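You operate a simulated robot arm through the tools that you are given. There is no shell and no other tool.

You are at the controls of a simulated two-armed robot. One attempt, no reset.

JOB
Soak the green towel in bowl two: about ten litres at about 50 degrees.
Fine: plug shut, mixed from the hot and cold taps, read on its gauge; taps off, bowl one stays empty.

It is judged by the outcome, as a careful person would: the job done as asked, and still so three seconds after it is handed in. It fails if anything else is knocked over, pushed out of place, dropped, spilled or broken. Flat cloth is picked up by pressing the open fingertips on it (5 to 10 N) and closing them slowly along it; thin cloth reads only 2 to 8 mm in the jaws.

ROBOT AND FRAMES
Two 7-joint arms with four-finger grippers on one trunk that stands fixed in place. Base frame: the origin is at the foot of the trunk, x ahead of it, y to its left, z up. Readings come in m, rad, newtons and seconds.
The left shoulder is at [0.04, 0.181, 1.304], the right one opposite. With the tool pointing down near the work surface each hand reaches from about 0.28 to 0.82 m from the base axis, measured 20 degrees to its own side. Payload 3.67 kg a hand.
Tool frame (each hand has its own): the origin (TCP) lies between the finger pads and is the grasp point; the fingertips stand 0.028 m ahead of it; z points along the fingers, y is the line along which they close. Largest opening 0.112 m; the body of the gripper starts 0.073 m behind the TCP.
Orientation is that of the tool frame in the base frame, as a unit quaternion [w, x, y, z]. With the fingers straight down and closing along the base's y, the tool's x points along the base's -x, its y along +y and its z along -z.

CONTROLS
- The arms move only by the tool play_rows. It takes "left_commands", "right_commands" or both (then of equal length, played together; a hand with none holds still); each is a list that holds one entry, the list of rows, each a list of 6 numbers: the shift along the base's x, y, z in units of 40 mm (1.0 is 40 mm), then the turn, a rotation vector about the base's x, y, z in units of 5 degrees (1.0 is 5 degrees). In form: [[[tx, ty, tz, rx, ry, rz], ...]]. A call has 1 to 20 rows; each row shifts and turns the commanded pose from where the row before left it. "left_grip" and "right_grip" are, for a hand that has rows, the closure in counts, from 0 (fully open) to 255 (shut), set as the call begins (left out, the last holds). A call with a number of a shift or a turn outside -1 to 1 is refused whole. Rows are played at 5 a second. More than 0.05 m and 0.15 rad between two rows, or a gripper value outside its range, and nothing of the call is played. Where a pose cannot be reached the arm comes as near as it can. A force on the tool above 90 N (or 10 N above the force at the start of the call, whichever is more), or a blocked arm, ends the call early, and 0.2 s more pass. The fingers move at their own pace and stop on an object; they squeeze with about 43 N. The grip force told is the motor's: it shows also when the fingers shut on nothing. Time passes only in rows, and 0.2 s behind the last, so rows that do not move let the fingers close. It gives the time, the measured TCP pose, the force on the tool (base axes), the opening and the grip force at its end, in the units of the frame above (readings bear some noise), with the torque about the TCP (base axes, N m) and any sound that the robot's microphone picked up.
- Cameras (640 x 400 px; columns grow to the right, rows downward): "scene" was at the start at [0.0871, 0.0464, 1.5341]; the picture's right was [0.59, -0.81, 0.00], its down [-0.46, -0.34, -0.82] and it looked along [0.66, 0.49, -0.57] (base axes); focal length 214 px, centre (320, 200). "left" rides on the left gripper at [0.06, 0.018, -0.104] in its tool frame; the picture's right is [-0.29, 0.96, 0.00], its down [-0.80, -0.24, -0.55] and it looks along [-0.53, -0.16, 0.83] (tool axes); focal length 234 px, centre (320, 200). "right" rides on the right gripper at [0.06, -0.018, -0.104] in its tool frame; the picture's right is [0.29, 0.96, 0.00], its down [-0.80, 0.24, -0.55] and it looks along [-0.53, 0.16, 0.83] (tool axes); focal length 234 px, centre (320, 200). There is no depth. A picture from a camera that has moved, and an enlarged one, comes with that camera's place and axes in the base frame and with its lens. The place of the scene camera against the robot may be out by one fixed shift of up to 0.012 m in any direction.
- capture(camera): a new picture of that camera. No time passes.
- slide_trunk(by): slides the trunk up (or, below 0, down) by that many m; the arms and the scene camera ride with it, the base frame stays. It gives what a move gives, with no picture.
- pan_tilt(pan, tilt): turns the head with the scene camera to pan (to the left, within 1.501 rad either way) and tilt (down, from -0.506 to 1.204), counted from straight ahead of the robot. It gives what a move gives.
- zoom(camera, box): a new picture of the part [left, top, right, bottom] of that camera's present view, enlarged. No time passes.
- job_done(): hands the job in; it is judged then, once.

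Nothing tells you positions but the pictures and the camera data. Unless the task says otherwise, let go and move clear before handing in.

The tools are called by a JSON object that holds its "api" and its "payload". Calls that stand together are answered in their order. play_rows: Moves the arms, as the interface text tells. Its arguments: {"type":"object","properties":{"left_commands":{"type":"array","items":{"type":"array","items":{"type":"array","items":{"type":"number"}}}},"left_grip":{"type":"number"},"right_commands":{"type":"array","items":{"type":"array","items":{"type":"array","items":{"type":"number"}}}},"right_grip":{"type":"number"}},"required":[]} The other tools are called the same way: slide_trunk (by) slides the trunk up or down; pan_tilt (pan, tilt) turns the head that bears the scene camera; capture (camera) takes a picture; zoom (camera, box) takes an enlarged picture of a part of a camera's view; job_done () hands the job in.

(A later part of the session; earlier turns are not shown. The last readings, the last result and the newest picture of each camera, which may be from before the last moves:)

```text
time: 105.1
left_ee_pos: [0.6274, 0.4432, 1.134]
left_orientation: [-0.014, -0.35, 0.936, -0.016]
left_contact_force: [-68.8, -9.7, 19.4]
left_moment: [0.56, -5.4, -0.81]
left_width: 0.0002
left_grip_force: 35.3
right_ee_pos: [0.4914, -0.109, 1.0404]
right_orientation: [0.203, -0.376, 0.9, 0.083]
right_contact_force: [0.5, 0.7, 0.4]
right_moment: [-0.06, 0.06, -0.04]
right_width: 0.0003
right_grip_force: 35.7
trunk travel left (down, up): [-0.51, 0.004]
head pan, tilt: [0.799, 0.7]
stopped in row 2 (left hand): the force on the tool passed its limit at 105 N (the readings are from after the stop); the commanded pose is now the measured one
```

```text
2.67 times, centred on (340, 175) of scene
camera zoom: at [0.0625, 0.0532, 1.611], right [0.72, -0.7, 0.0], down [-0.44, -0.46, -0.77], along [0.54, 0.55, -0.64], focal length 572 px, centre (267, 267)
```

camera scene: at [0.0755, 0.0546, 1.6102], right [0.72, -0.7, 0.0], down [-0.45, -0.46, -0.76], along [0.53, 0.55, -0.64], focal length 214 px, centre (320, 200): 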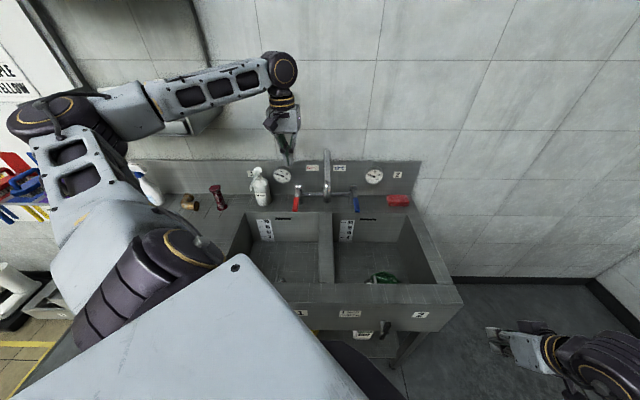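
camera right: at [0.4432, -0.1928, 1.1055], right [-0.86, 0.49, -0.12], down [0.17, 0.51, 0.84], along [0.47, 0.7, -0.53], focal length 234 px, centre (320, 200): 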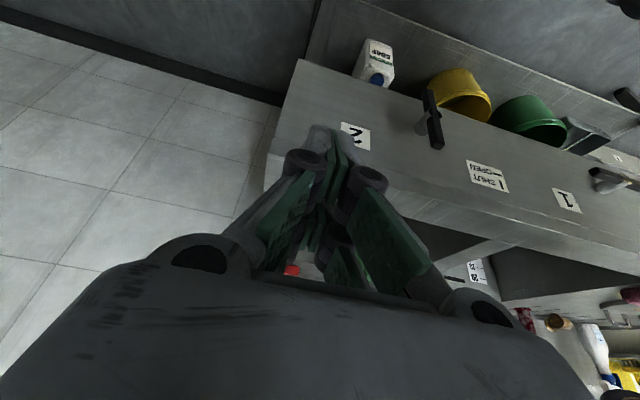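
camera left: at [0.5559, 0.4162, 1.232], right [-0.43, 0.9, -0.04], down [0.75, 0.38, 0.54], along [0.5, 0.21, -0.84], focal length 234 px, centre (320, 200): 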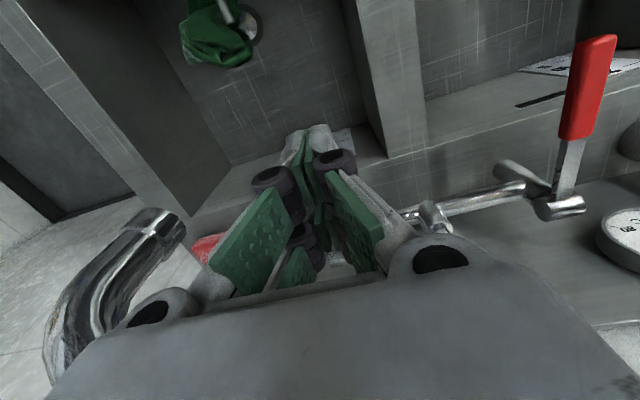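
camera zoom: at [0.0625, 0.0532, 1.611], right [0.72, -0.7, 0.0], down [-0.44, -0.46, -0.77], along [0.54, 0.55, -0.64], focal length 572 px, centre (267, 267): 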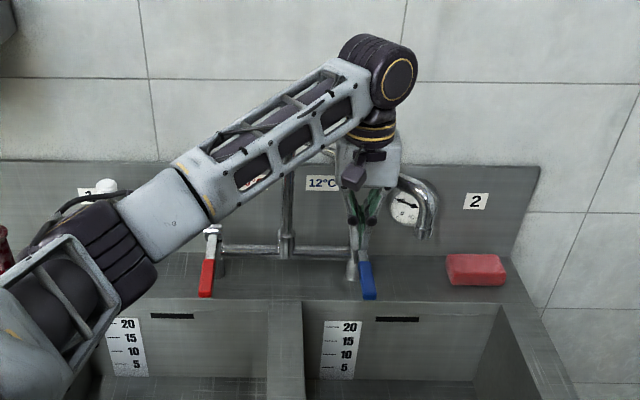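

The spout is at its end stop (about 54°), its mouth over bowl two. I'll back the left hand off and away.

{"api": "play_rows", "payload": {"left_commands": [[[-0.4, -0.1, 0, 0, 0, 0], [-0.5, 0.1, 0, 0, 0, 0], [-0.5, 0.3, 0.2, 0, 0, 0], [-0.6, 0.3, 0.5, 0, 0, 0], [-0.6, 0.3, 0.8, 0, 0, 0], [-0.6, 0.3, 0.8, 0, 0, 0], [-0.5, 0.5, 0.8, 0, 0, 0], [-0.5, 0.5, 0.8, 0, 0, 0], [0, 0, 0, 0, 0, 0]]]}}

{"api": "zoom", "payload": {"camera": "scene", "box": [220, 100, 460, 250]}}

{"api": "capture", "payload": {"camera": "left"}}

```text
time: 107.1
left_ee_pos: [0.4706, 0.5314, 1.2836]
left_orientation: [-0.014, -0.354, 0.935, -0.017]
left_contact_force: [0.2, -0.2, -0.2]
left_moment: [-0.01, 0.03, -0.01]
left_width: 0.0
left_grip_force: 35.7
right_ee_pos: [0.5001, -0.11, 1.0372]
right_orientation: [0.2, -0.375, 0.902, 0.083]
right_contact_force: [-0.3, -0.4, -0.1]
right_moment: [0.0, -0.02, 0.02]
right_width: 0.0001
right_grip_force: 36.0
trunk travel left (down, up): [-0.51, 0.004]
head pan, tilt: [0.799, 0.7]
```

```text
2.67 times, centred on (340, 175) of scene
camera zoom: at [0.0759, 0.0549, 1.6101], right [0.72, -0.7, 0.0], down [-0.45, -0.46, -0.76], along [0.53, 0.55, -0.64], focal length 572 px, centre (267, 267)
```

zoom: 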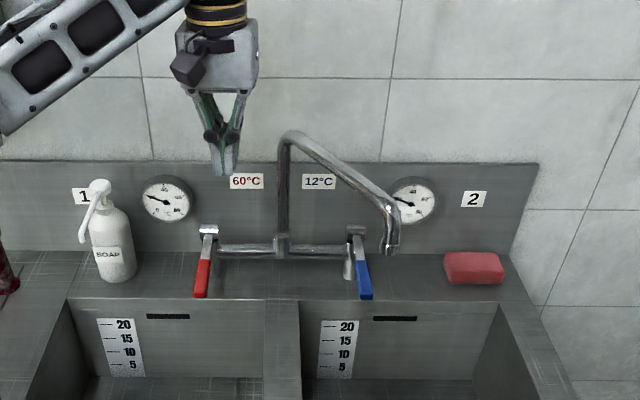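

```text
taken
camera left: at [0.4145, 0.5106, 1.3878], right [-0.42, 0.91, -0.03], down [0.76, 0.37, 0.53], along [0.49, 0.2, -0.85], focal length 234 px, centre (320, 200)
```

left: 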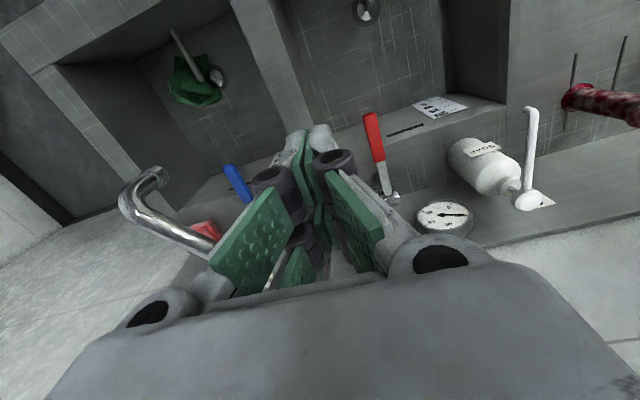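

The spout is now at about 37°, its mouth around (0.62, 0.37, 1.12), well inside bowl two. I'll examine the lever hinges closely before gripping.

{"api": "zoom", "payload": {"camera": "left", "box": [340, 100, 430, 210]}}

{"api": "zoom", "payload": {"camera": "scene", "box": [285, 175, 365, 225]}}

{"api": "zoom", "payload": {"camera": "scene", "box": [355, 155, 405, 195]}}

```text
3.64 times, centred on (385, 155) of left
camera zoom: at [0.4145, 0.5106, 1.3878], right [-0.42, 0.91, -0.03], down [0.76, 0.37, 0.53], along [0.49, 0.2, -0.85], focal length 852 px, centre (84, 364)
```

zoom: 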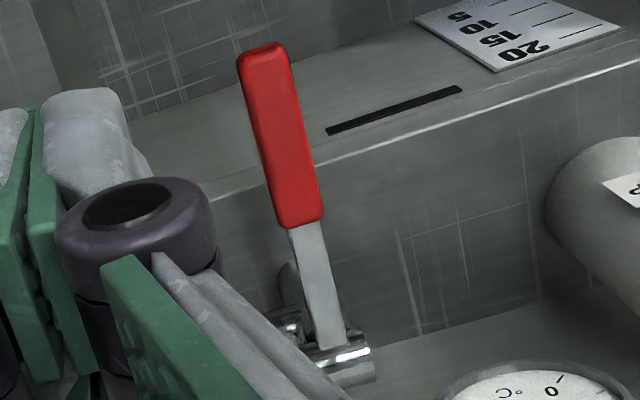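

```text
8.00 times, centred on (325, 200) of scene
camera zoom: at [0.0759, 0.0549, 1.6101], right [0.72, -0.7, 0.0], down [-0.45, -0.46, -0.76], along [0.53, 0.55, -0.64], focal length 1716 px, centre (280, 200)
```

zoom: 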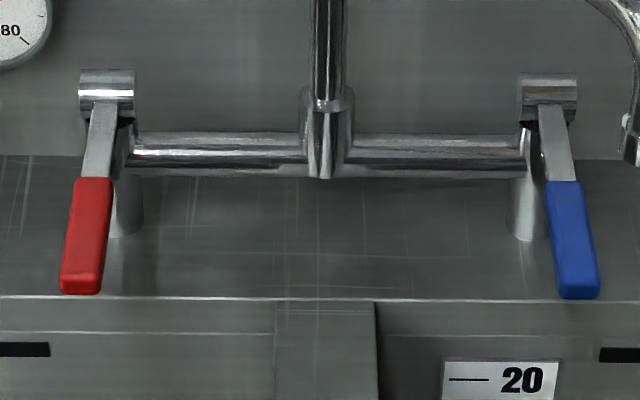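

```text
10.00 times, centred on (380, 175) of scene
camera zoom: at [0.0759, 0.0549, 1.6101], right [0.72, -0.7, 0.0], down [-0.45, -0.46, -0.76], along [0.53, 0.55, -0.64], focal length 2145 px, centre (-280, 450)
```

zoom: 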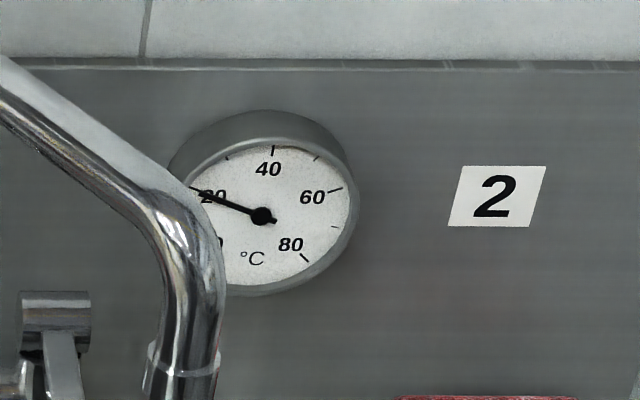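

The lever hinges are horizontal cylinders along the sink, so the levers lift up to open. I'll open the left fingers and bring them above the hot lever.

{"api": "play_rows", "payload": {"left_commands": [[[0.06, 0.485, -0.6, 0, 0, 0.7], [0.06, 0.485, -0.9, 0, 0, 0], [0.06, 0.485, -0.9, 0, 0, 0], [0.06, 0.485, -0.9, 0, 0, 0], [0.06, 0.485, -0.9, 0, 0, 0], [0, 0, 0, 0, 0, 0]]], "left_grip": 100}}

{"api": "capture", "payload": {"camera": "left"}}

{"api": "zoom", "payload": {"camera": "scene", "box": [220, 130, 380, 230]}}

```text
time: 108.5
left_ee_pos: [0.482, 0.6294, 1.1135]
left_orientation: [-0.012, -0.381, 0.924, -0.017]
left_contact_force: [0.4, -0.6, 0.6]
left_moment: [-0.01, -0.02, 0.03]
left_width: 0.0682
left_grip_force: 0.1
right_ee_pos: [0.5007, -0.1088, 1.0376]
right_orientation: [0.2, -0.374, 0.902, 0.084]
right_contact_force: [-0.2, -0.1, 0.2]
right_moment: [0.01, 0.02, 0.04]
right_width: 0.0
right_grip_force: 35.6
trunk travel left (down, up): [-0.51, 0.004]
head pan, tilt: [0.799, 0.7]
```

```text
taken
camera left: at [0.4285, 0.6044, 1.22], right [-0.47, 0.88, -0.03], down [0.74, 0.42, 0.53], along [0.48, 0.23, -0.85], focal length 234 px, centre (320, 200)
```

left: 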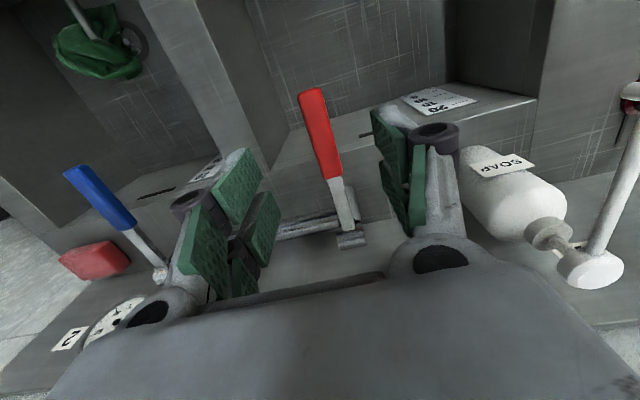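

```text
4.00 times, centred on (300, 180) of scene
camera zoom: at [0.0751, 0.0543, 1.6103], right [0.72, -0.7, 0.0], down [-0.45, -0.46, -0.77], along [0.53, 0.55, -0.64], focal length 858 px, centre (400, 280)
```

zoom: 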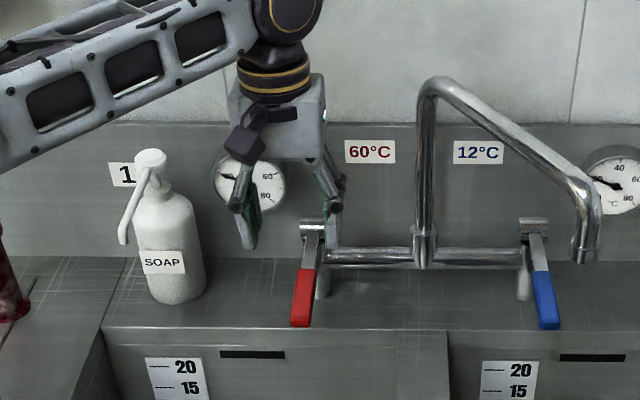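

Aligned over the red grip. I'll lower the fingers around it and close.

{"api": "play_rows", "payload": {"left_commands": [[[0.03, -0.03, -0.8, 0, 0, 0], [0.03, -0.03, -0.8, 0, 0, 0], [0, 0, -0.8, 0, 0, 0], [0, 0, -0.75, 0, 0, 0], [0, 0, 0, 0, 0, 0]]]}}

{"api": "play_rows", "payload": {"left_commands": [[[0, 0, 0, 0, 0, 0], [0, 0, 0, 0, 0, 0], [0, 0, 0, 0, 0, 0]]], "left_grip": 255}}

{"api": "capture", "payload": {"camera": "left"}}

{"api": "zoom", "payload": {"camera": "scene", "box": [220, 130, 380, 230]}}

```text
time: 109.7
left_ee_pos: [0.4841, 0.6267, 0.9886]
left_orientation: [-0.013, -0.382, 0.924, -0.016]
left_contact_force: [0.0, 0.1, 0.4]
left_moment: [-0.01, 0.04, 0.0]
left_width: 0.0682
left_grip_force: 0.0
right_ee_pos: [0.5002, -0.1102, 1.0362]
right_orientation: [0.201, -0.374, 0.901, 0.084]
right_contact_force: [-0.6, -0.4, 0.2]
right_moment: [0.04, -0.03, -0.01]
right_width: 0.0
right_grip_force: 35.5
trunk travel left (down, up): [-0.51, 0.004]
head pan, tilt: [0.799, 0.7]
```

```text
time: 110.5
left_ee_pos: [0.4847, 0.6256, 0.9895]
left_orientation: [-0.013, -0.382, 0.924, -0.016]
left_contact_force: [4.1, -3.9, -1.3]
left_moment: [0.07, 0.3, 0.57]
left_width: 0.0198
left_grip_force: 45.1
right_ee_pos: [0.5006, -0.1101, 1.0368]
right_orientation: [0.199, -0.374, 0.902, 0.083]
right_contact_force: [0.8, 0.6, 0.0]
right_moment: [0.02, -0.01, 0.0]
right_width: 0.0002
right_grip_force: 35.7
trunk travel left (down, up): [-0.51, 0.004]
head pan, tilt: [0.799, 0.7]
```

```text
taken
camera left: at [0.4313, 0.6019, 1.0944], right [-0.47, 0.88, -0.03], down [0.74, 0.42, 0.53], along [0.48, 0.23, -0.85], focal length 234 px, centre (320, 200)
```

left: 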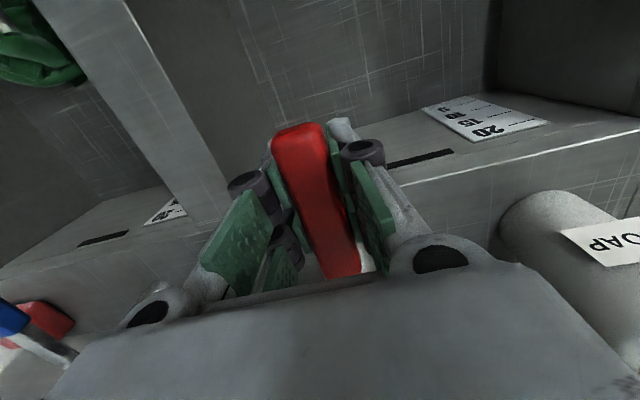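

```text
4.00 times, centred on (300, 180) of scene
camera zoom: at [0.0763, 0.0545, 1.6102], right [0.72, -0.7, 0.0], down [-0.45, -0.46, -0.76], along [0.53, 0.55, -0.64], focal length 858 px, centre (400, 280)
```

zoom: 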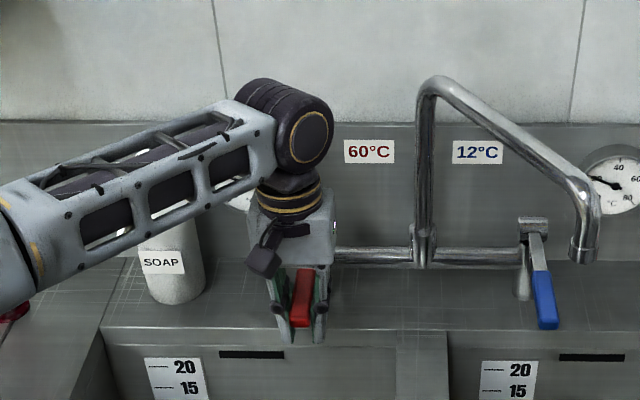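

The lever is gripped (20 mm wide). I'll lift it about 15° and look for water.

{"api": "play_rows", "payload": {"left_commands": [[[0.01, 0.01, 0.3, 0, 0, 0], [0.03, 0.03, 0.3, 0, 0, 0], [0.04, 0.04, 0.28, 0, 0, 0], [0, 0, 0, 0, 0, 0]]]}}

{"api": "zoom", "payload": {"camera": "scene", "box": [260, 130, 460, 300]}}

```text
time: 111.5
left_ee_pos: [0.4876, 0.6288, 1.0238]
left_orientation: [-0.014, -0.382, 0.924, -0.016]
left_contact_force: [-1.5, -13.1, -10.5]
left_moment: [-0.71, 1.35, 1.22]
left_width: 0.0204
left_grip_force: 45.1
right_ee_pos: [0.5007, -0.1091, 1.0356]
right_orientation: [0.2, -0.375, 0.902, 0.083]
right_contact_force: [-0.3, 0.2, 0.0]
right_moment: [0.0, -0.05, -0.02]
right_width: 0.0
right_grip_force: 35.3
trunk travel left (down, up): [-0.51, 0.004]
head pan, tilt: [0.799, 0.7]
```

```text
2.35 times, centred on (360, 215) of scene
camera zoom: at [0.0762, 0.0537, 1.6102], right [0.72, -0.7, 0.0], down [-0.45, -0.46, -0.76], along [0.53, 0.55, -0.64], focal length 505 px, centre (226, 165)
```

zoom: 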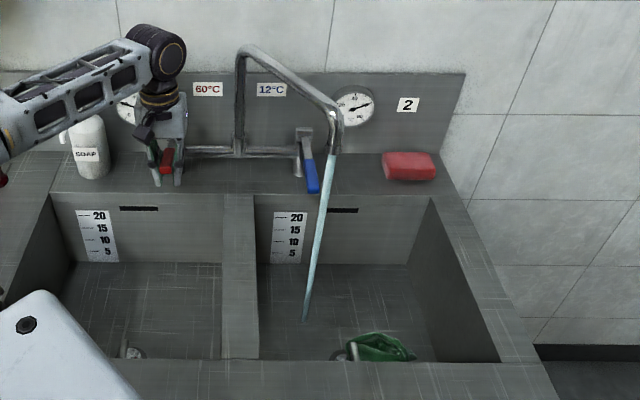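

Hot water flows into bowl two at a modest rate. I'll wait four seconds and read the level.

{"api": "play_rows", "payload": {"left_commands": [[[0, 0, 0, 0, 0, 0], [0, 0, 0, 0, 0, 0], [0, 0, 0, 0, 0, 0], [0, 0, 0, 0, 0, 0], [0, 0, 0, 0, 0, 0], [0, 0, 0, 0, 0, 0], [0, 0, 0, 0, 0, 0], [0, 0, 0, 0, 0, 0], [0, 0, 0, 0, 0, 0], [0, 0, 0, 0, 0, 0], [0, 0, 0, 0, 0, 0], [0, 0, 0, 0, 0, 0], [0, 0, 0, 0, 0, 0], [0, 0, 0, 0, 0, 0], [0, 0, 0, 0, 0, 0], [0, 0, 0, 0, 0, 0], [0, 0, 0, 0, 0, 0], [0, 0, 0, 0, 0, 0], [0, 0, 0, 0, 0, 0], [0, 0, 0, 0, 0, 0]]]}}

{"api": "zoom", "payload": {"camera": "scene", "box": [310, 180, 450, 290]}}

{"api": "zoom", "payload": {"camera": "scene", "box": [335, 205, 375, 245]}}

{"api": "zoom", "payload": {"camera": "scene", "box": [355, 155, 405, 195]}}

```text
time: 115.7
left_ee_pos: [0.4881, 0.6298, 1.025]
left_orientation: [-0.012, -0.383, 0.924, -0.017]
left_contact_force: [1.3, -11.5, -2.5]
left_moment: [0.16, 0.59, 1.11]
left_width: 0.0204
left_grip_force: 45.2
right_ee_pos: [0.4993, -0.1098, 1.0365]
right_orientation: [0.2, -0.375, 0.901, 0.084]
right_contact_force: [0.5, 0.7, -0.1]
right_moment: [0.03, -0.02, 0.0]
right_width: 0.0
right_grip_force: 35.8
trunk travel left (down, up): [-0.51, 0.004]
head pan, tilt: [0.799, 0.7]
```

```text
3.64 times, centred on (380, 235) of scene
camera zoom: at [0.0758, 0.0532, 1.6103], right [0.72, -0.7, 0.0], down [-0.45, -0.46, -0.77], along [0.53, 0.55, -0.64], focal length 780 px, centre (102, 73)
```

zoom: 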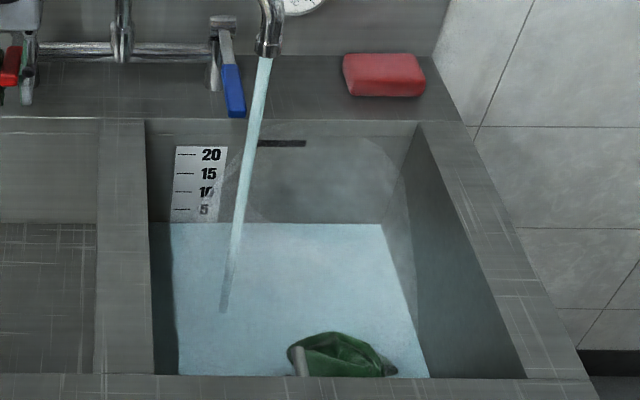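

```text
10.00 times, centred on (355, 225) of scene
camera zoom: at [0.0758, 0.0532, 1.6103], right [0.72, -0.7, 0.0], down [-0.45, -0.46, -0.77], along [0.53, 0.55, -0.64], focal length 2145 px, centre (-30, -50)
```

zoom: 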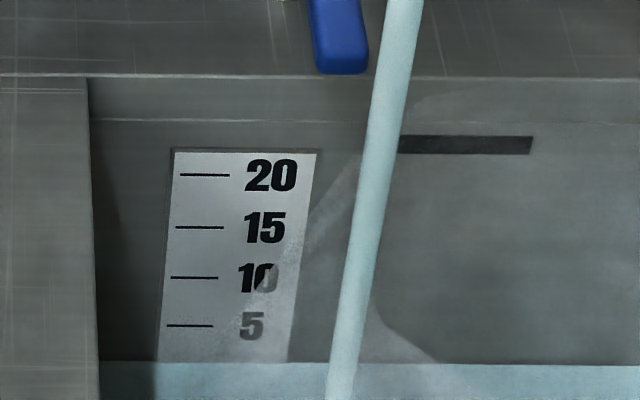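

```text
10.00 times, centred on (380, 175) of scene
camera zoom: at [0.0758, 0.0532, 1.6103], right [0.72, -0.7, 0.0], down [-0.45, -0.46, -0.77], along [0.53, 0.55, -0.64], focal length 2145 px, centre (-280, 450)
```

zoom: 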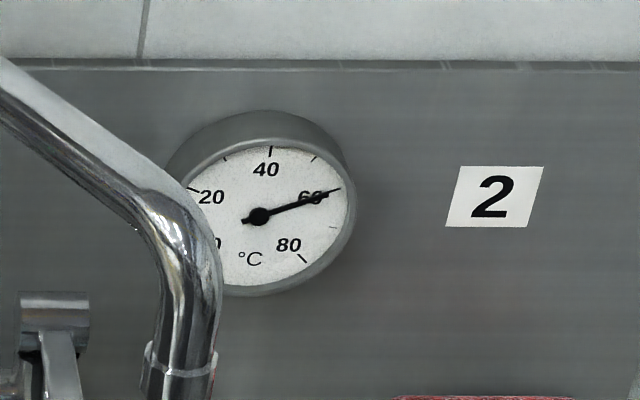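

About 1.2 L after 4.5 s, temperature gauge at 60. I'll hold for 12 more seconds and re-read.

{"api": "play_rows", "payload": {"left_commands": [[[0, 0, 0, 0, 0, 0], [0, 0, 0, 0, 0, 0], [0, 0, 0, 0, 0, 0], [0, 0, 0, 0, 0, 0], [0, 0, 0, 0, 0, 0], [0, 0, 0, 0, 0, 0], [0, 0, 0, 0, 0, 0], [0, 0, 0, 0, 0, 0], [0, 0, 0, 0, 0, 0], [0, 0, 0, 0, 0, 0], [0, 0, 0, 0, 0, 0], [0, 0, 0, 0, 0, 0], [0, 0, 0, 0, 0, 0], [0, 0, 0, 0, 0, 0], [0, 0, 0, 0, 0, 0], [0, 0, 0, 0, 0, 0], [0, 0, 0, 0, 0, 0], [0, 0, 0, 0, 0, 0], [0, 0, 0, 0, 0, 0], [0, 0, 0, 0, 0, 0]]]}}

{"api": "play_rows", "payload": {"left_commands": [[[0, 0, 0, 0, 0, 0], [0, 0, 0, 0, 0, 0], [0, 0, 0, 0, 0, 0], [0, 0, 0, 0, 0, 0], [0, 0, 0, 0, 0, 0], [0, 0, 0, 0, 0, 0], [0, 0, 0, 0, 0, 0], [0, 0, 0, 0, 0, 0], [0, 0, 0, 0, 0, 0], [0, 0, 0, 0, 0, 0], [0, 0, 0, 0, 0, 0], [0, 0, 0, 0, 0, 0], [0, 0, 0, 0, 0, 0], [0, 0, 0, 0, 0, 0], [0, 0, 0, 0, 0, 0], [0, 0, 0, 0, 0, 0], [0, 0, 0, 0, 0, 0], [0, 0, 0, 0, 0, 0], [0, 0, 0, 0, 0, 0], [0, 0, 0, 0, 0, 0]]]}}

{"api": "zoom", "payload": {"camera": "scene", "box": [335, 205, 375, 245]}}

{"api": "zoom", "payload": {"camera": "scene", "box": [310, 180, 450, 290]}}

```text
time: 119.9
left_ee_pos: [0.4877, 0.6297, 1.0236]
left_orientation: [-0.013, -0.382, 0.924, -0.017]
left_contact_force: [5.9, -6.6, 3.8]
left_moment: [0.74, 0.05, 0.84]
left_width: 0.0203
left_grip_force: 45.1
right_ee_pos: [0.5001, -0.1112, 1.0376]
right_orientation: [0.2, -0.374, 0.902, 0.083]
right_contact_force: [-1.4, 1.3, -0.7]
right_moment: [0.03, 0.0, 0.02]
right_width: 0.0
right_grip_force: 35.7
trunk travel left (down, up): [-0.51, 0.004]
head pan, tilt: [0.799, 0.7]
```

```text
time: 124.1
left_ee_pos: [0.4873, 0.6289, 1.0243]
left_orientation: [-0.013, -0.382, 0.924, -0.016]
left_contact_force: [4.6, -7.4, 2.0]
left_moment: [0.53, 0.25, 0.92]
left_width: 0.0204
left_grip_force: 45.4
right_ee_pos: [0.4989, -0.1115, 1.0361]
right_orientation: [0.2, -0.375, 0.901, 0.085]
right_contact_force: [0.1, -0.4, 0.0]
right_moment: [0.01, 0.01, -0.01]
right_width: 0.0002
right_grip_force: 35.8
trunk travel left (down, up): [-0.51, 0.004]
head pan, tilt: [0.799, 0.7]
```

```text
10.00 times, centred on (355, 225) of scene
camera zoom: at [0.076, 0.0534, 1.6102], right [0.72, -0.7, 0.0], down [-0.45, -0.46, -0.77], along [0.53, 0.55, -0.64], focal length 2145 px, centre (-30, -50)
```

zoom: 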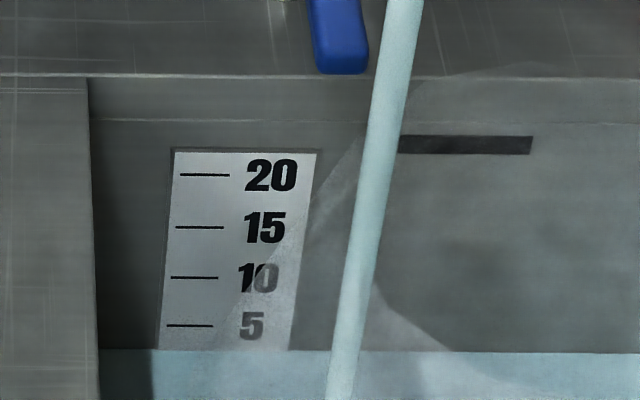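

```text
3.64 times, centred on (380, 235) of scene
camera zoom: at [0.076, 0.0534, 1.6102], right [0.72, -0.7, 0.0], down [-0.45, -0.46, -0.77], along [0.53, 0.55, -0.64], focal length 780 px, centre (102, 73)
```

zoom: 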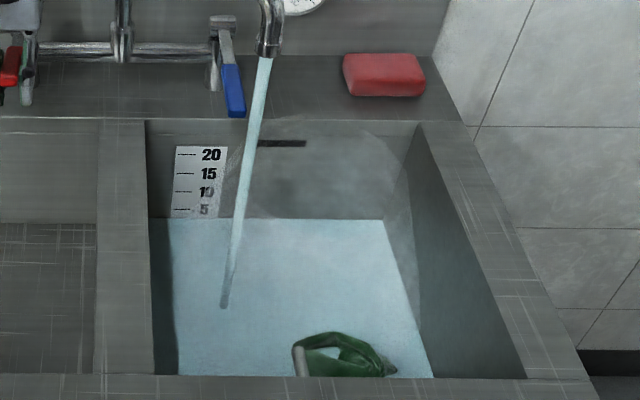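

Now about 2.4 L, rising roughly 0.15 L/s. I'll lift the hot lever further to speed it up.

{"api": "play_rows", "payload": {"left_commands": [[[0.06, 0.06, 0.3, 0, 0, 0], [0.08, 0.08, 0.28, 0, 0, 0], [0, 0, 0, 0, 0, 0], [0, 0, 0, 0, 0, 0], [0, 0, 0, 0, 0, 0], [0, 0, 0, 0, 0, 0], [0, 0, 0, 0, 0, 0], [0, 0, 0, 0, 0, 0], [0, 0, 0, 0, 0, 0], [0, 0, 0, 0, 0, 0]]]}}

{"api": "zoom", "payload": {"camera": "scene", "box": [335, 205, 375, 245]}}

{"api": "zoom", "payload": {"camera": "scene", "box": [260, 130, 460, 300]}}

```text
time: 126.3
left_ee_pos: [0.4934, 0.6351, 1.0483]
left_orientation: [-0.013, -0.382, 0.924, -0.016]
left_contact_force: [0.1, -12.5, -7.9]
left_moment: [-0.65, 1.28, 0.44]
left_width: 0.02
left_grip_force: 45.7
right_ee_pos: [0.4998, -0.1105, 1.0366]
right_orientation: [0.199, -0.374, 0.902, 0.084]
right_contact_force: [1.2, -0.1, 0.4]
right_moment: [0.02, -0.01, -0.02]
right_width: 0.0
right_grip_force: 35.6
trunk travel left (down, up): [-0.51, 0.004]
head pan, tilt: [0.799, 0.7]
```

```text
10.00 times, centred on (355, 225) of scene
camera zoom: at [0.0762, 0.0538, 1.6102], right [0.72, -0.7, 0.0], down [-0.45, -0.46, -0.76], along [0.53, 0.55, -0.64], focal length 2145 px, centre (-30, -50)
```

zoom: 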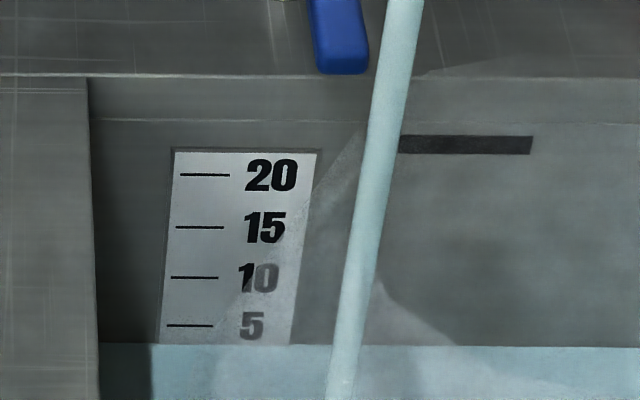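

```text
2.35 times, centred on (360, 215) of scene
camera zoom: at [0.0762, 0.0538, 1.6102], right [0.72, -0.7, 0.0], down [-0.45, -0.46, -0.76], along [0.53, 0.55, -0.64], focal length 505 px, centre (226, 165)
```

zoom: 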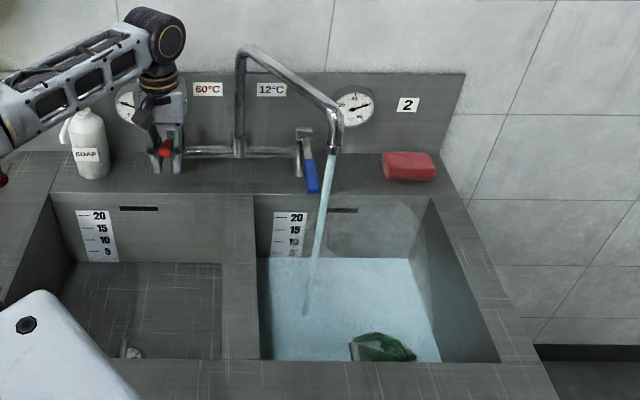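

Now about 3 L, rising near 0.28 L/s. I'll hold for about 12 s and re-check.

{"api": "play_rows", "payload": {"left_commands": [[[0, 0, 0, 0, 0, 0], [0, 0, 0, 0, 0, 0], [0, 0, 0, 0, 0, 0], [0, 0, 0, 0, 0, 0], [0, 0, 0, 0, 0, 0], [0, 0, 0, 0, 0, 0], [0, 0, 0, 0, 0, 0], [0, 0, 0, 0, 0, 0], [0, 0, 0, 0, 0, 0], [0, 0, 0, 0, 0, 0], [0, 0, 0, 0, 0, 0], [0, 0, 0, 0, 0, 0], [0, 0, 0, 0, 0, 0], [0, 0, 0, 0, 0, 0], [0, 0, 0, 0, 0, 0], [0, 0, 0, 0, 0, 0], [0, 0, 0, 0, 0, 0], [0, 0, 0, 0, 0, 0], [0, 0, 0, 0, 0, 0], [0, 0, 0, 0, 0, 0]]]}}

{"api": "play_rows", "payload": {"left_commands": [[[0, 0, 0, 0, 0, 0], [0, 0, 0, 0, 0, 0], [0, 0, 0, 0, 0, 0], [0, 0, 0, 0, 0, 0], [0, 0, 0, 0, 0, 0], [0, 0, 0, 0, 0, 0], [0, 0, 0, 0, 0, 0], [0, 0, 0, 0, 0, 0], [0, 0, 0, 0, 0, 0], [0, 0, 0, 0, 0, 0], [0, 0, 0, 0, 0, 0], [0, 0, 0, 0, 0, 0], [0, 0, 0, 0, 0, 0], [0, 0, 0, 0, 0, 0], [0, 0, 0, 0, 0, 0], [0, 0, 0, 0, 0, 0], [0, 0, 0, 0, 0, 0], [0, 0, 0, 0, 0, 0], [0, 0, 0, 0, 0, 0], [0, 0, 0, 0, 0, 0]]]}}

{"api": "zoom", "payload": {"camera": "scene", "box": [335, 205, 375, 245]}}

```text
time: 130.5
left_ee_pos: [0.4941, 0.6356, 1.0486]
left_orientation: [-0.013, -0.382, 0.924, -0.016]
left_contact_force: [5.3, -4.8, 2.2]
left_moment: [0.52, 0.15, 0.42]
left_width: 0.0203
left_grip_force: 45.0
right_ee_pos: [0.5004, -0.1098, 1.0367]
right_orientation: [0.199, -0.375, 0.901, 0.084]
right_contact_force: [-0.5, 0.2, -0.1]
right_moment: [0.01, -0.01, 0.0]
right_width: 0.0
right_grip_force: 36.0
trunk travel left (down, up): [-0.51, 0.004]
head pan, tilt: [0.799, 0.7]
```

```text
time: 134.7
left_ee_pos: [0.493, 0.6351, 1.0487]
left_orientation: [-0.013, -0.382, 0.924, -0.017]
left_contact_force: [6.4, -4.8, 2.1]
left_moment: [0.58, 0.12, 0.4]
left_width: 0.0201
left_grip_force: 45.3
right_ee_pos: [0.4995, -0.1102, 1.0359]
right_orientation: [0.199, -0.375, 0.902, 0.084]
right_contact_force: [-0.2, -0.3, 1.0]
right_moment: [0.0, 0.0, 0.0]
right_width: 0.0
right_grip_force: 35.6
trunk travel left (down, up): [-0.51, 0.004]
head pan, tilt: [0.799, 0.7]
```

```text
10.00 times, centred on (355, 225) of scene
camera zoom: at [0.0763, 0.0538, 1.6102], right [0.72, -0.7, 0.0], down [-0.45, -0.46, -0.76], along [0.53, 0.55, -0.64], focal length 2145 px, centre (-30, -50)
```

zoom: 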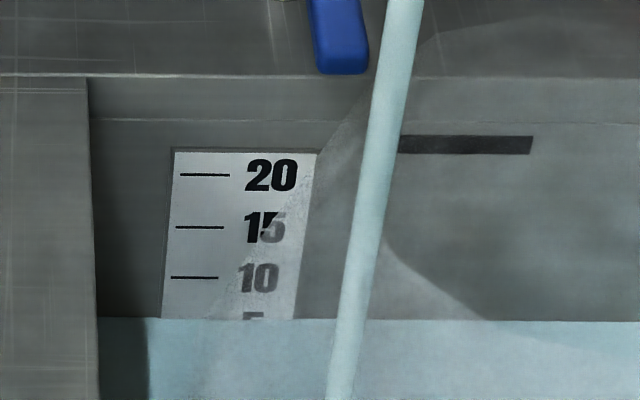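

About 5.7 L, rising 0.32 L/s. Four more seconds of hot, then I'll close it at just under 8 L.

{"api": "play_rows", "payload": {"left_commands": [[[0, 0, 0, 0, 0, 0], [0, 0, 0, 0, 0, 0], [0, 0, 0, 0, 0, 0], [0, 0, 0, 0, 0, 0], [0, 0, 0, 0, 0, 0], [0, 0, 0, 0, 0, 0], [0, 0, 0, 0, 0, 0], [0, 0, 0, 0, 0, 0], [0, 0, 0, 0, 0, 0], [0, 0, 0, 0, 0, 0], [0, 0, 0, 0, 0, 0], [0, 0, 0, 0, 0, 0], [0, 0, 0, 0, 0, 0], [0, 0, 0, 0, 0, 0], [0, 0, 0, 0, 0, 0], [0, 0, 0, 0, 0, 0], [0, 0, 0, 0, 0, 0], [0, 0, 0, 0, 0, 0], [0, 0, 0, 0, 0, 0]]]}}

{"api": "zoom", "payload": {"camera": "scene", "box": [335, 205, 375, 245]}}

{"api": "zoom", "payload": {"camera": "scene", "box": [355, 155, 405, 195]}}

```text
time: 138.7
left_ee_pos: [0.4934, 0.6358, 1.0467]
left_orientation: [-0.013, -0.383, 0.924, -0.017]
left_contact_force: [5.3, -6.9, -2.8]
left_moment: [0.15, 0.45, 0.46]
left_width: 0.0201
left_grip_force: 44.8
right_ee_pos: [0.4998, -0.1101, 1.0367]
right_orientation: [0.2, -0.374, 0.902, 0.084]
right_contact_force: [1.2, -0.2, 0.2]
right_moment: [0.02, -0.01, 0.0]
right_width: 0.0
right_grip_force: 36.0
trunk travel left (down, up): [-0.51, 0.004]
head pan, tilt: [0.799, 0.7]
```

```text
10.00 times, centred on (355, 225) of scene
camera zoom: at [0.0763, 0.0538, 1.6102], right [0.72, -0.7, 0.0], down [-0.45, -0.46, -0.76], along [0.53, 0.55, -0.64], focal length 2145 px, centre (-30, -50)
```

zoom: 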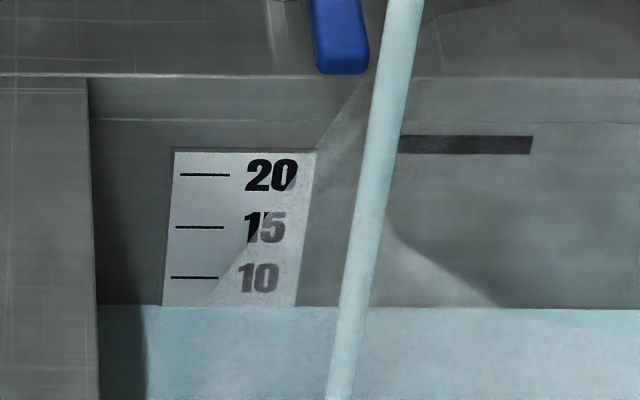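

```text
10.00 times, centred on (380, 175) of scene
camera zoom: at [0.0763, 0.0538, 1.6102], right [0.72, -0.7, 0.0], down [-0.45, -0.46, -0.76], along [0.53, 0.55, -0.64], focal length 2145 px, centre (-280, 450)
```

zoom: 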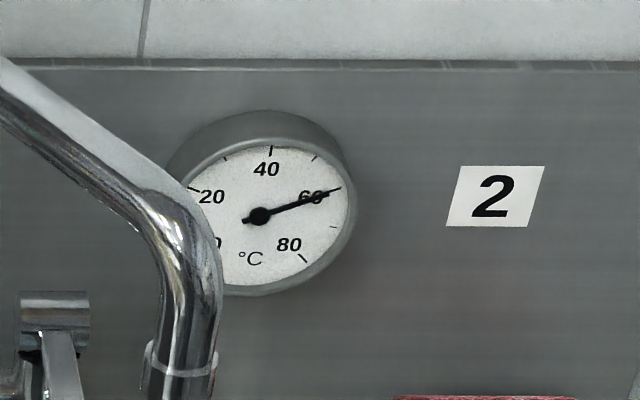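

About 7.1 L. I'll wait a little over a second and a half more, then close the hot lever.

{"api": "play_rows", "payload": {"left_commands": [[[0, 0, 0, 0, 0, 0], [0, 0, 0, 0, 0, 0], [0, 0, 0, 0, 0, 0], [0, 0, 0, 0, 0, 0], [0, 0, 0, 0, 0, 0], [0, 0, 0, 0, 0, 0], [0, 0, 0, 0, 0, 0], [0, 0, 0, 0, 0, 0], [-0.08, -0.08, -0.3, 0, 0, 0], [-0.06, -0.06, -0.3, 0, 0, 0], [-0.04, -0.04, -0.3, 0, 0, 0], [-0.03, -0.03, -0.3, 0, 0, 0], [-0.01, -0.01, -0.3, 0, 0, 0], [0, 0, -0.05, 0, 0, 0], [0, 0, 0, 0, 0, 0]]]}}

{"api": "zoom", "payload": {"camera": "scene", "box": [260, 130, 460, 300]}}

{"api": "zoom", "payload": {"camera": "scene", "box": [335, 205, 375, 245]}}

```text
time: 141.9
left_ee_pos: [0.4849, 0.6258, 0.988]
left_orientation: [-0.011, -0.382, 0.924, -0.017]
left_contact_force: [16.7, 7.7, 25.9]
left_moment: [0.4, -0.09, 0.19]
left_width: 0.02
left_grip_force: 45.1
right_ee_pos: [0.4992, -0.1098, 1.0358]
right_orientation: [0.2, -0.375, 0.901, 0.084]
right_contact_force: [1.0, 0.0, 0.0]
right_moment: [0.01, 0.01, 0.03]
right_width: 0.0001
right_grip_force: 35.2
trunk travel left (down, up): [-0.51, 0.004]
head pan, tilt: [0.799, 0.7]
```

```text
2.35 times, centred on (360, 215) of scene
camera zoom: at [0.0757, 0.0531, 1.6104], right [0.72, -0.7, 0.0], down [-0.45, -0.46, -0.77], along [0.53, 0.55, -0.64], focal length 505 px, centre (226, 165)
```

zoom: 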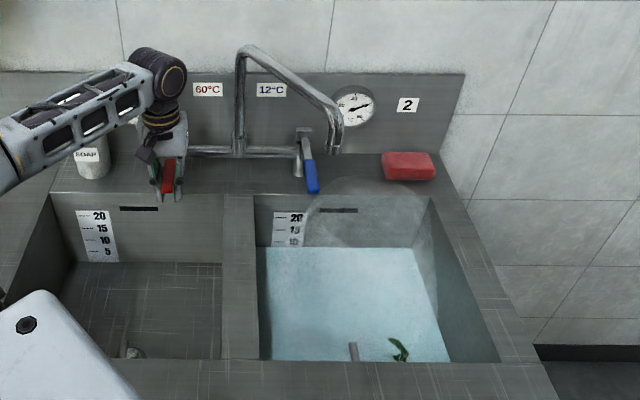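

```text
10.00 times, centred on (355, 225) of scene
camera zoom: at [0.0757, 0.0531, 1.6104], right [0.72, -0.7, 0.0], down [-0.45, -0.46, -0.77], along [0.53, 0.55, -0.64], focal length 2145 px, centre (-30, -50)
```

zoom: 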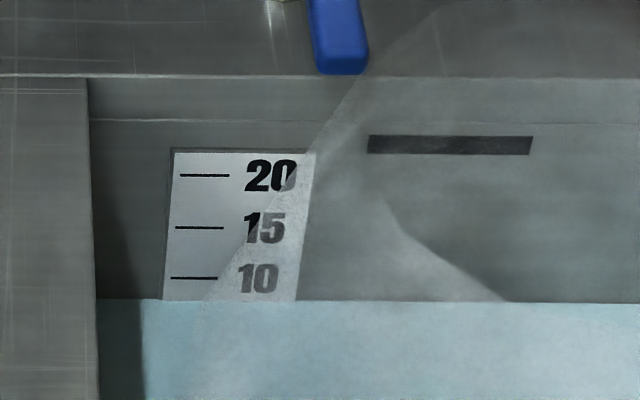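

Hot is off at about 7.8 L. I'll release the lever and rise clear, then set up for the cold lever.

{"api": "play_rows", "payload": {"left_commands": [[[0, 0, 0, 0, 0, 0], [0, 0, 0, 0, 0, 0], [0, 0, 0, 0, 0, 0]]], "left_grip": 100}}

{"api": "play_rows", "payload": {"left_commands": [[[0, 0, 0.5, 0, 0, 0], [0, 0, 0.8, 0, 0, 0], [0, 0, 0.8, 0, 0, 0], [0, 0, 0.8, 0, 0, 0], [0, 0, 0.8, 0, 0, 0], [0, 0, 0.8, 0, 0, 0], [-0.3, -0.3, 0.8, 0, 0, 0], [-0.3, -0.3, 0.5, 0, 0, 0], [0, 0, 0, 0, 0, 0]]]}}

{"api": "zoom", "payload": {"camera": "scene", "box": [260, 130, 460, 300]}}

{"api": "capture", "payload": {"camera": "left"}}

```text
time: 142.7
left_ee_pos: [0.4826, 0.6261, 0.9841]
left_orientation: [-0.013, -0.382, 0.924, -0.017]
left_contact_force: [0.3, 0.1, 0.1]
left_moment: [0.0, 0.0, -0.01]
left_width: 0.068
left_grip_force: 0.0
right_ee_pos: [0.4984, -0.1097, 1.0349]
right_orientation: [0.2, -0.374, 0.902, 0.083]
right_contact_force: [0.0, 0.2, 0.3]
right_moment: [0.07, -0.01, -0.01]
right_width: 0.0
right_grip_force: 35.9
trunk travel left (down, up): [-0.51, 0.004]
head pan, tilt: [0.799, 0.7]
```

```text
time: 144.7
left_ee_pos: [0.4596, 0.602, 1.2171]
left_orientation: [-0.014, -0.381, 0.924, -0.017]
left_contact_force: [0.0, 0.1, 1.0]
left_moment: [-0.03, 0.03, -0.01]
left_width: 0.0681
left_grip_force: 0.1
right_ee_pos: [0.4993, -0.1088, 1.0364]
right_orientation: [0.199, -0.374, 0.902, 0.084]
right_contact_force: [0.0, -0.4, 0.4]
right_moment: [0.01, 0.02, 0.02]
right_width: 0.0001
right_grip_force: 35.8
trunk travel left (down, up): [-0.51, 0.004]
head pan, tilt: [0.799, 0.7]
```

```text
2.35 times, centred on (360, 215) of scene
camera zoom: at [0.0759, 0.0553, 1.6101], right [0.72, -0.7, 0.0], down [-0.45, -0.46, -0.76], along [0.53, 0.55, -0.64], focal length 505 px, centre (226, 165)
```

zoom: 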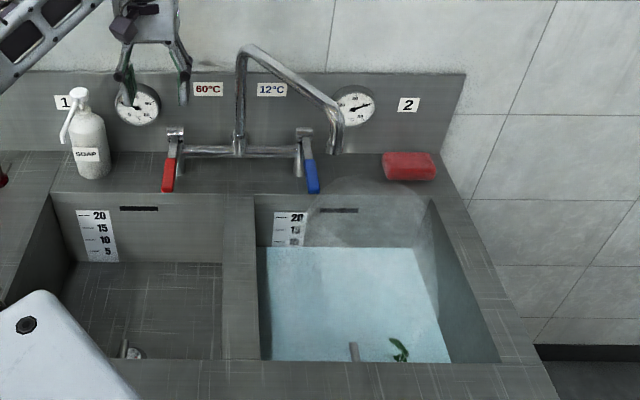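

```text
taken
camera left: at [0.4066, 0.5774, 1.3226], right [-0.47, 0.88, -0.03], down [0.74, 0.42, 0.53], along [0.48, 0.23, -0.85], focal length 234 px, centre (320, 200)
```

left: 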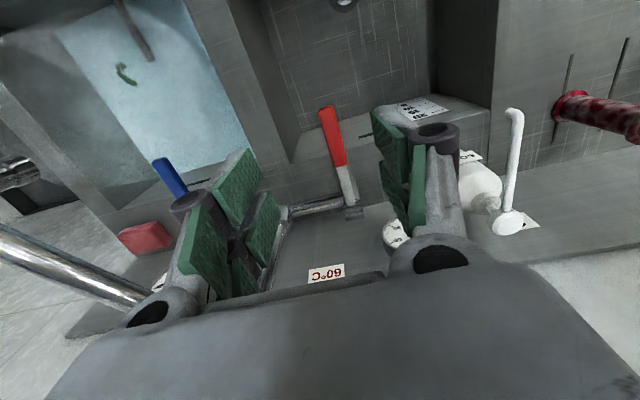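

Hot lever is closed and the flow has stopped. The spout overhangs the cold lever, so I'll approach that lever from the left with the hand tilted 60°, passing under the spout arm. First I'll rotate the hand in free space.

{"api": "play_rows", "payload": {"left_commands": [[[0, 0, 0.1, -0.707, -0.707, 0], [0, 0, 0.1, -0.707, -0.707, 0], [0, 0, 0.1, -0.707, -0.707, 0], [0, 0, 0.1, -0.707, -0.707, 0], [0, 0, 0, -0.707, -0.707, 0], [0, 0, 0, -0.707, -0.707, 0], [0, 0, 0, -0.707, -0.707, 0], [0, 0, 0, -0.707, -0.707, 0], [0, 0, 0, -0.707, -0.707, 0], [0, 0, 0, -0.707, -0.707, 0], [0, 0, 0, -0.707, -0.707, 0], [0, 0, 0, -0.707, -0.707, 0], [0, 0, 0, 0, 0, 0]]]}}

{"api": "capture", "payload": {"camera": "left"}}

{"api": "capture", "payload": {"camera": "scene"}}

```text
time: 147.5
left_ee_pos: [0.4589, 0.6036, 1.2335]
left_orientation: [0.18, -0.321, 0.799, -0.476]
left_contact_force: [-0.4, 0.0, 0.9]
left_moment: [0.0, 0.0, 0.03]
left_width: 0.068
left_grip_force: 0.0
right_ee_pos: [0.4983, -0.1089, 1.0368]
right_orientation: [0.2, -0.374, 0.902, 0.083]
right_contact_force: [0.2, -0.4, -0.2]
right_moment: [0.0, 0.01, 0.01]
right_width: 0.0001
right_grip_force: 35.3
trunk travel left (down, up): [-0.51, 0.004]
head pan, tilt: [0.799, 0.7]
```

```text
taken
camera left: at [0.3486, 0.6359, 1.2683], right [-0.12, 0.52, -0.84], down [0.33, 0.82, 0.46], along [0.94, -0.23, -0.27], focal length 234 px, centre (320, 200)
```

left: 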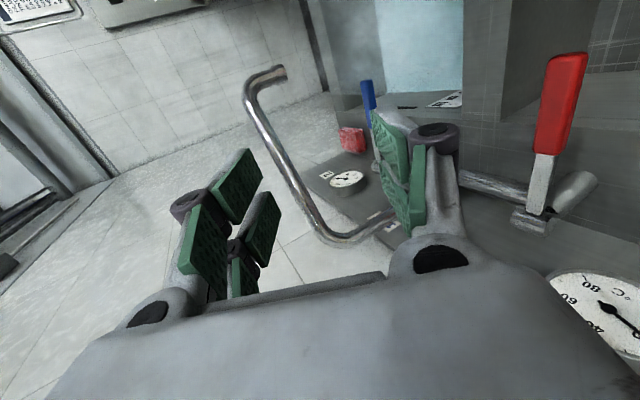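

```text
taken
camera scene: at [0.0751, 0.0548, 1.6102], right [0.72, -0.7, 0.0], down [-0.45, -0.46, -0.76], along [0.53, 0.55, -0.64], focal length 214 px, centre (320, 200)
```

scene: 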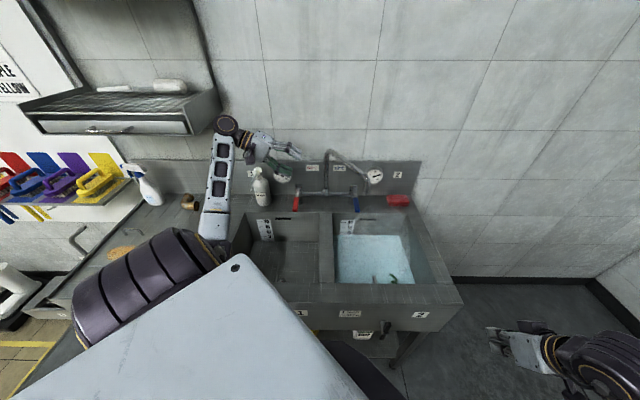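

{"api": "play_rows", "payload": {"left_commands": [[[0.5, -0.265, -0.79, 0, 0, 0], [0.5, -0.265, -0.79, 0, 0, 0], [0.5, -0.265, -0.79, 0, 0, 0], [0.5, -0.265, -0.79, 0, 0, 0], [0.5, -0.265, -0.79, 0, 0, 0], [0, 0, 0, 0, 0, 0]]]}}

{"api": "capture", "payload": {"camera": "left"}}

{"api": "zoom", "payload": {"camera": "scene", "box": [240, 120, 440, 250]}}

```text
time: 148.9
left_ee_pos: [0.5593, 0.5499, 1.0739]
left_orientation: [0.181, -0.32, 0.799, -0.476]
left_contact_force: [-0.5, -0.8, 0.2]
left_moment: [0.02, 0.02, 0.0]
left_width: 0.0683
left_grip_force: 0.1
right_ee_pos: [0.4998, -0.1088, 1.0361]
right_orientation: [0.201, -0.374, 0.902, 0.083]
right_contact_force: [0.4, -0.7, 0.3]
right_moment: [0.0, -0.01, -0.03]
right_width: 0.0001
right_grip_force: 35.6
trunk travel left (down, up): [-0.51, 0.004]
head pan, tilt: [0.799, 0.7]
```

```text
taken
camera left: at [0.4478, 0.5827, 1.1093], right [-0.12, 0.52, -0.84], down [0.33, 0.82, 0.46], along [0.94, -0.23, -0.27], focal length 234 px, centre (320, 200)
```

left: 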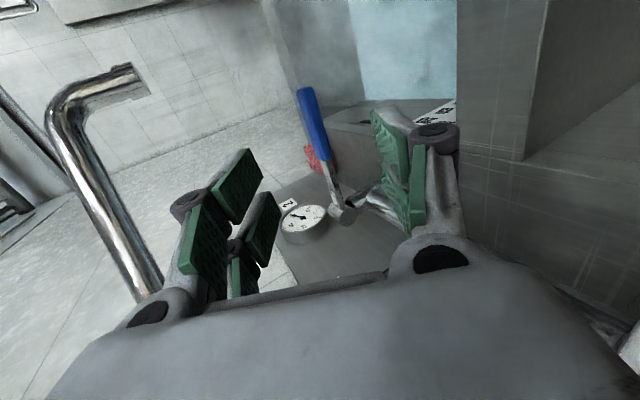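

```text
3.08 times, centred on (340, 185) of scene
camera zoom: at [0.0745, 0.0549, 1.6103], right [0.72, -0.7, 0.0], down [-0.45, -0.46, -0.77], along [0.53, 0.55, -0.64], focal length 660 px, centre (258, 246)
```

zoom: 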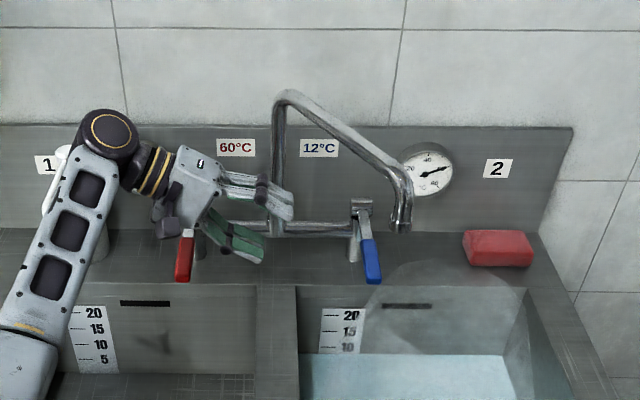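

The cold lever lies between the fingers' path. I'll slide in along the tool axis under the spout arm.

{"api": "play_rows", "payload": {"left_commands": [[[0.56, -0.56, -0.4, 0, 0, 0], [0.56, -0.56, -0.4, 0, 0, 0], [0.56, -0.56, -0.4, 0, 0, 0], [0.56, -0.56, -0.4, 0, 0, 0], [0, 0, 0, 0, 0, 0]]]}}

{"api": "capture", "payload": {"camera": "left"}}

{"api": "zoom", "payload": {"camera": "scene", "box": [240, 120, 440, 250]}}

```text
time: 150.1
left_ee_pos: [0.6496, 0.4623, 1.0096]
left_orientation: [0.18, -0.322, 0.799, -0.476]
left_contact_force: [-0.7, 0.1, -0.3]
left_moment: [0.02, -0.03, 0.0]
left_width: 0.068
left_grip_force: 0.0
right_ee_pos: [0.4992, -0.1098, 1.0375]
right_orientation: [0.199, -0.375, 0.902, 0.083]
right_contact_force: [0.2, 0.2, 0.5]
right_moment: [-0.01, 0.01, 0.02]
right_width: 0.0001
right_grip_force: 35.0
trunk travel left (down, up): [-0.51, 0.004]
head pan, tilt: [0.799, 0.7]
```

```text
taken
camera left: at [0.538, 0.4945, 1.0452], right [-0.12, 0.52, -0.84], down [0.33, 0.82, 0.46], along [0.94, -0.23, -0.27], focal length 234 px, centre (320, 200)
```

left: 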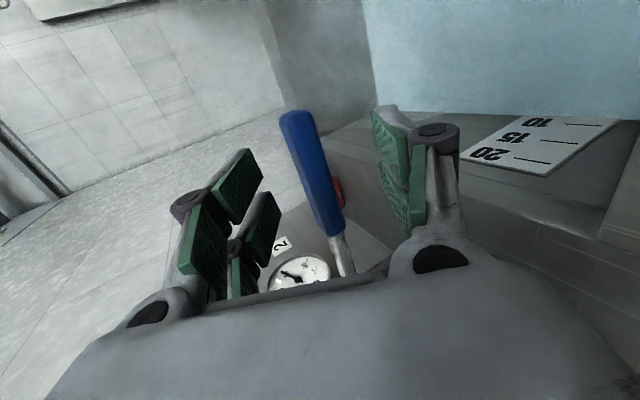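

```text
3.08 times, centred on (340, 185) of scene
camera zoom: at [0.0745, 0.0552, 1.6102], right [0.72, -0.7, 0.0], down [-0.45, -0.46, -0.76], along [0.53, 0.55, -0.64], focal length 660 px, centre (258, 246)
```

zoom: 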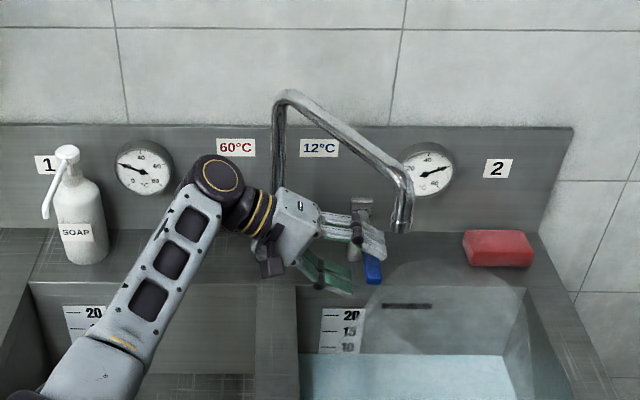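

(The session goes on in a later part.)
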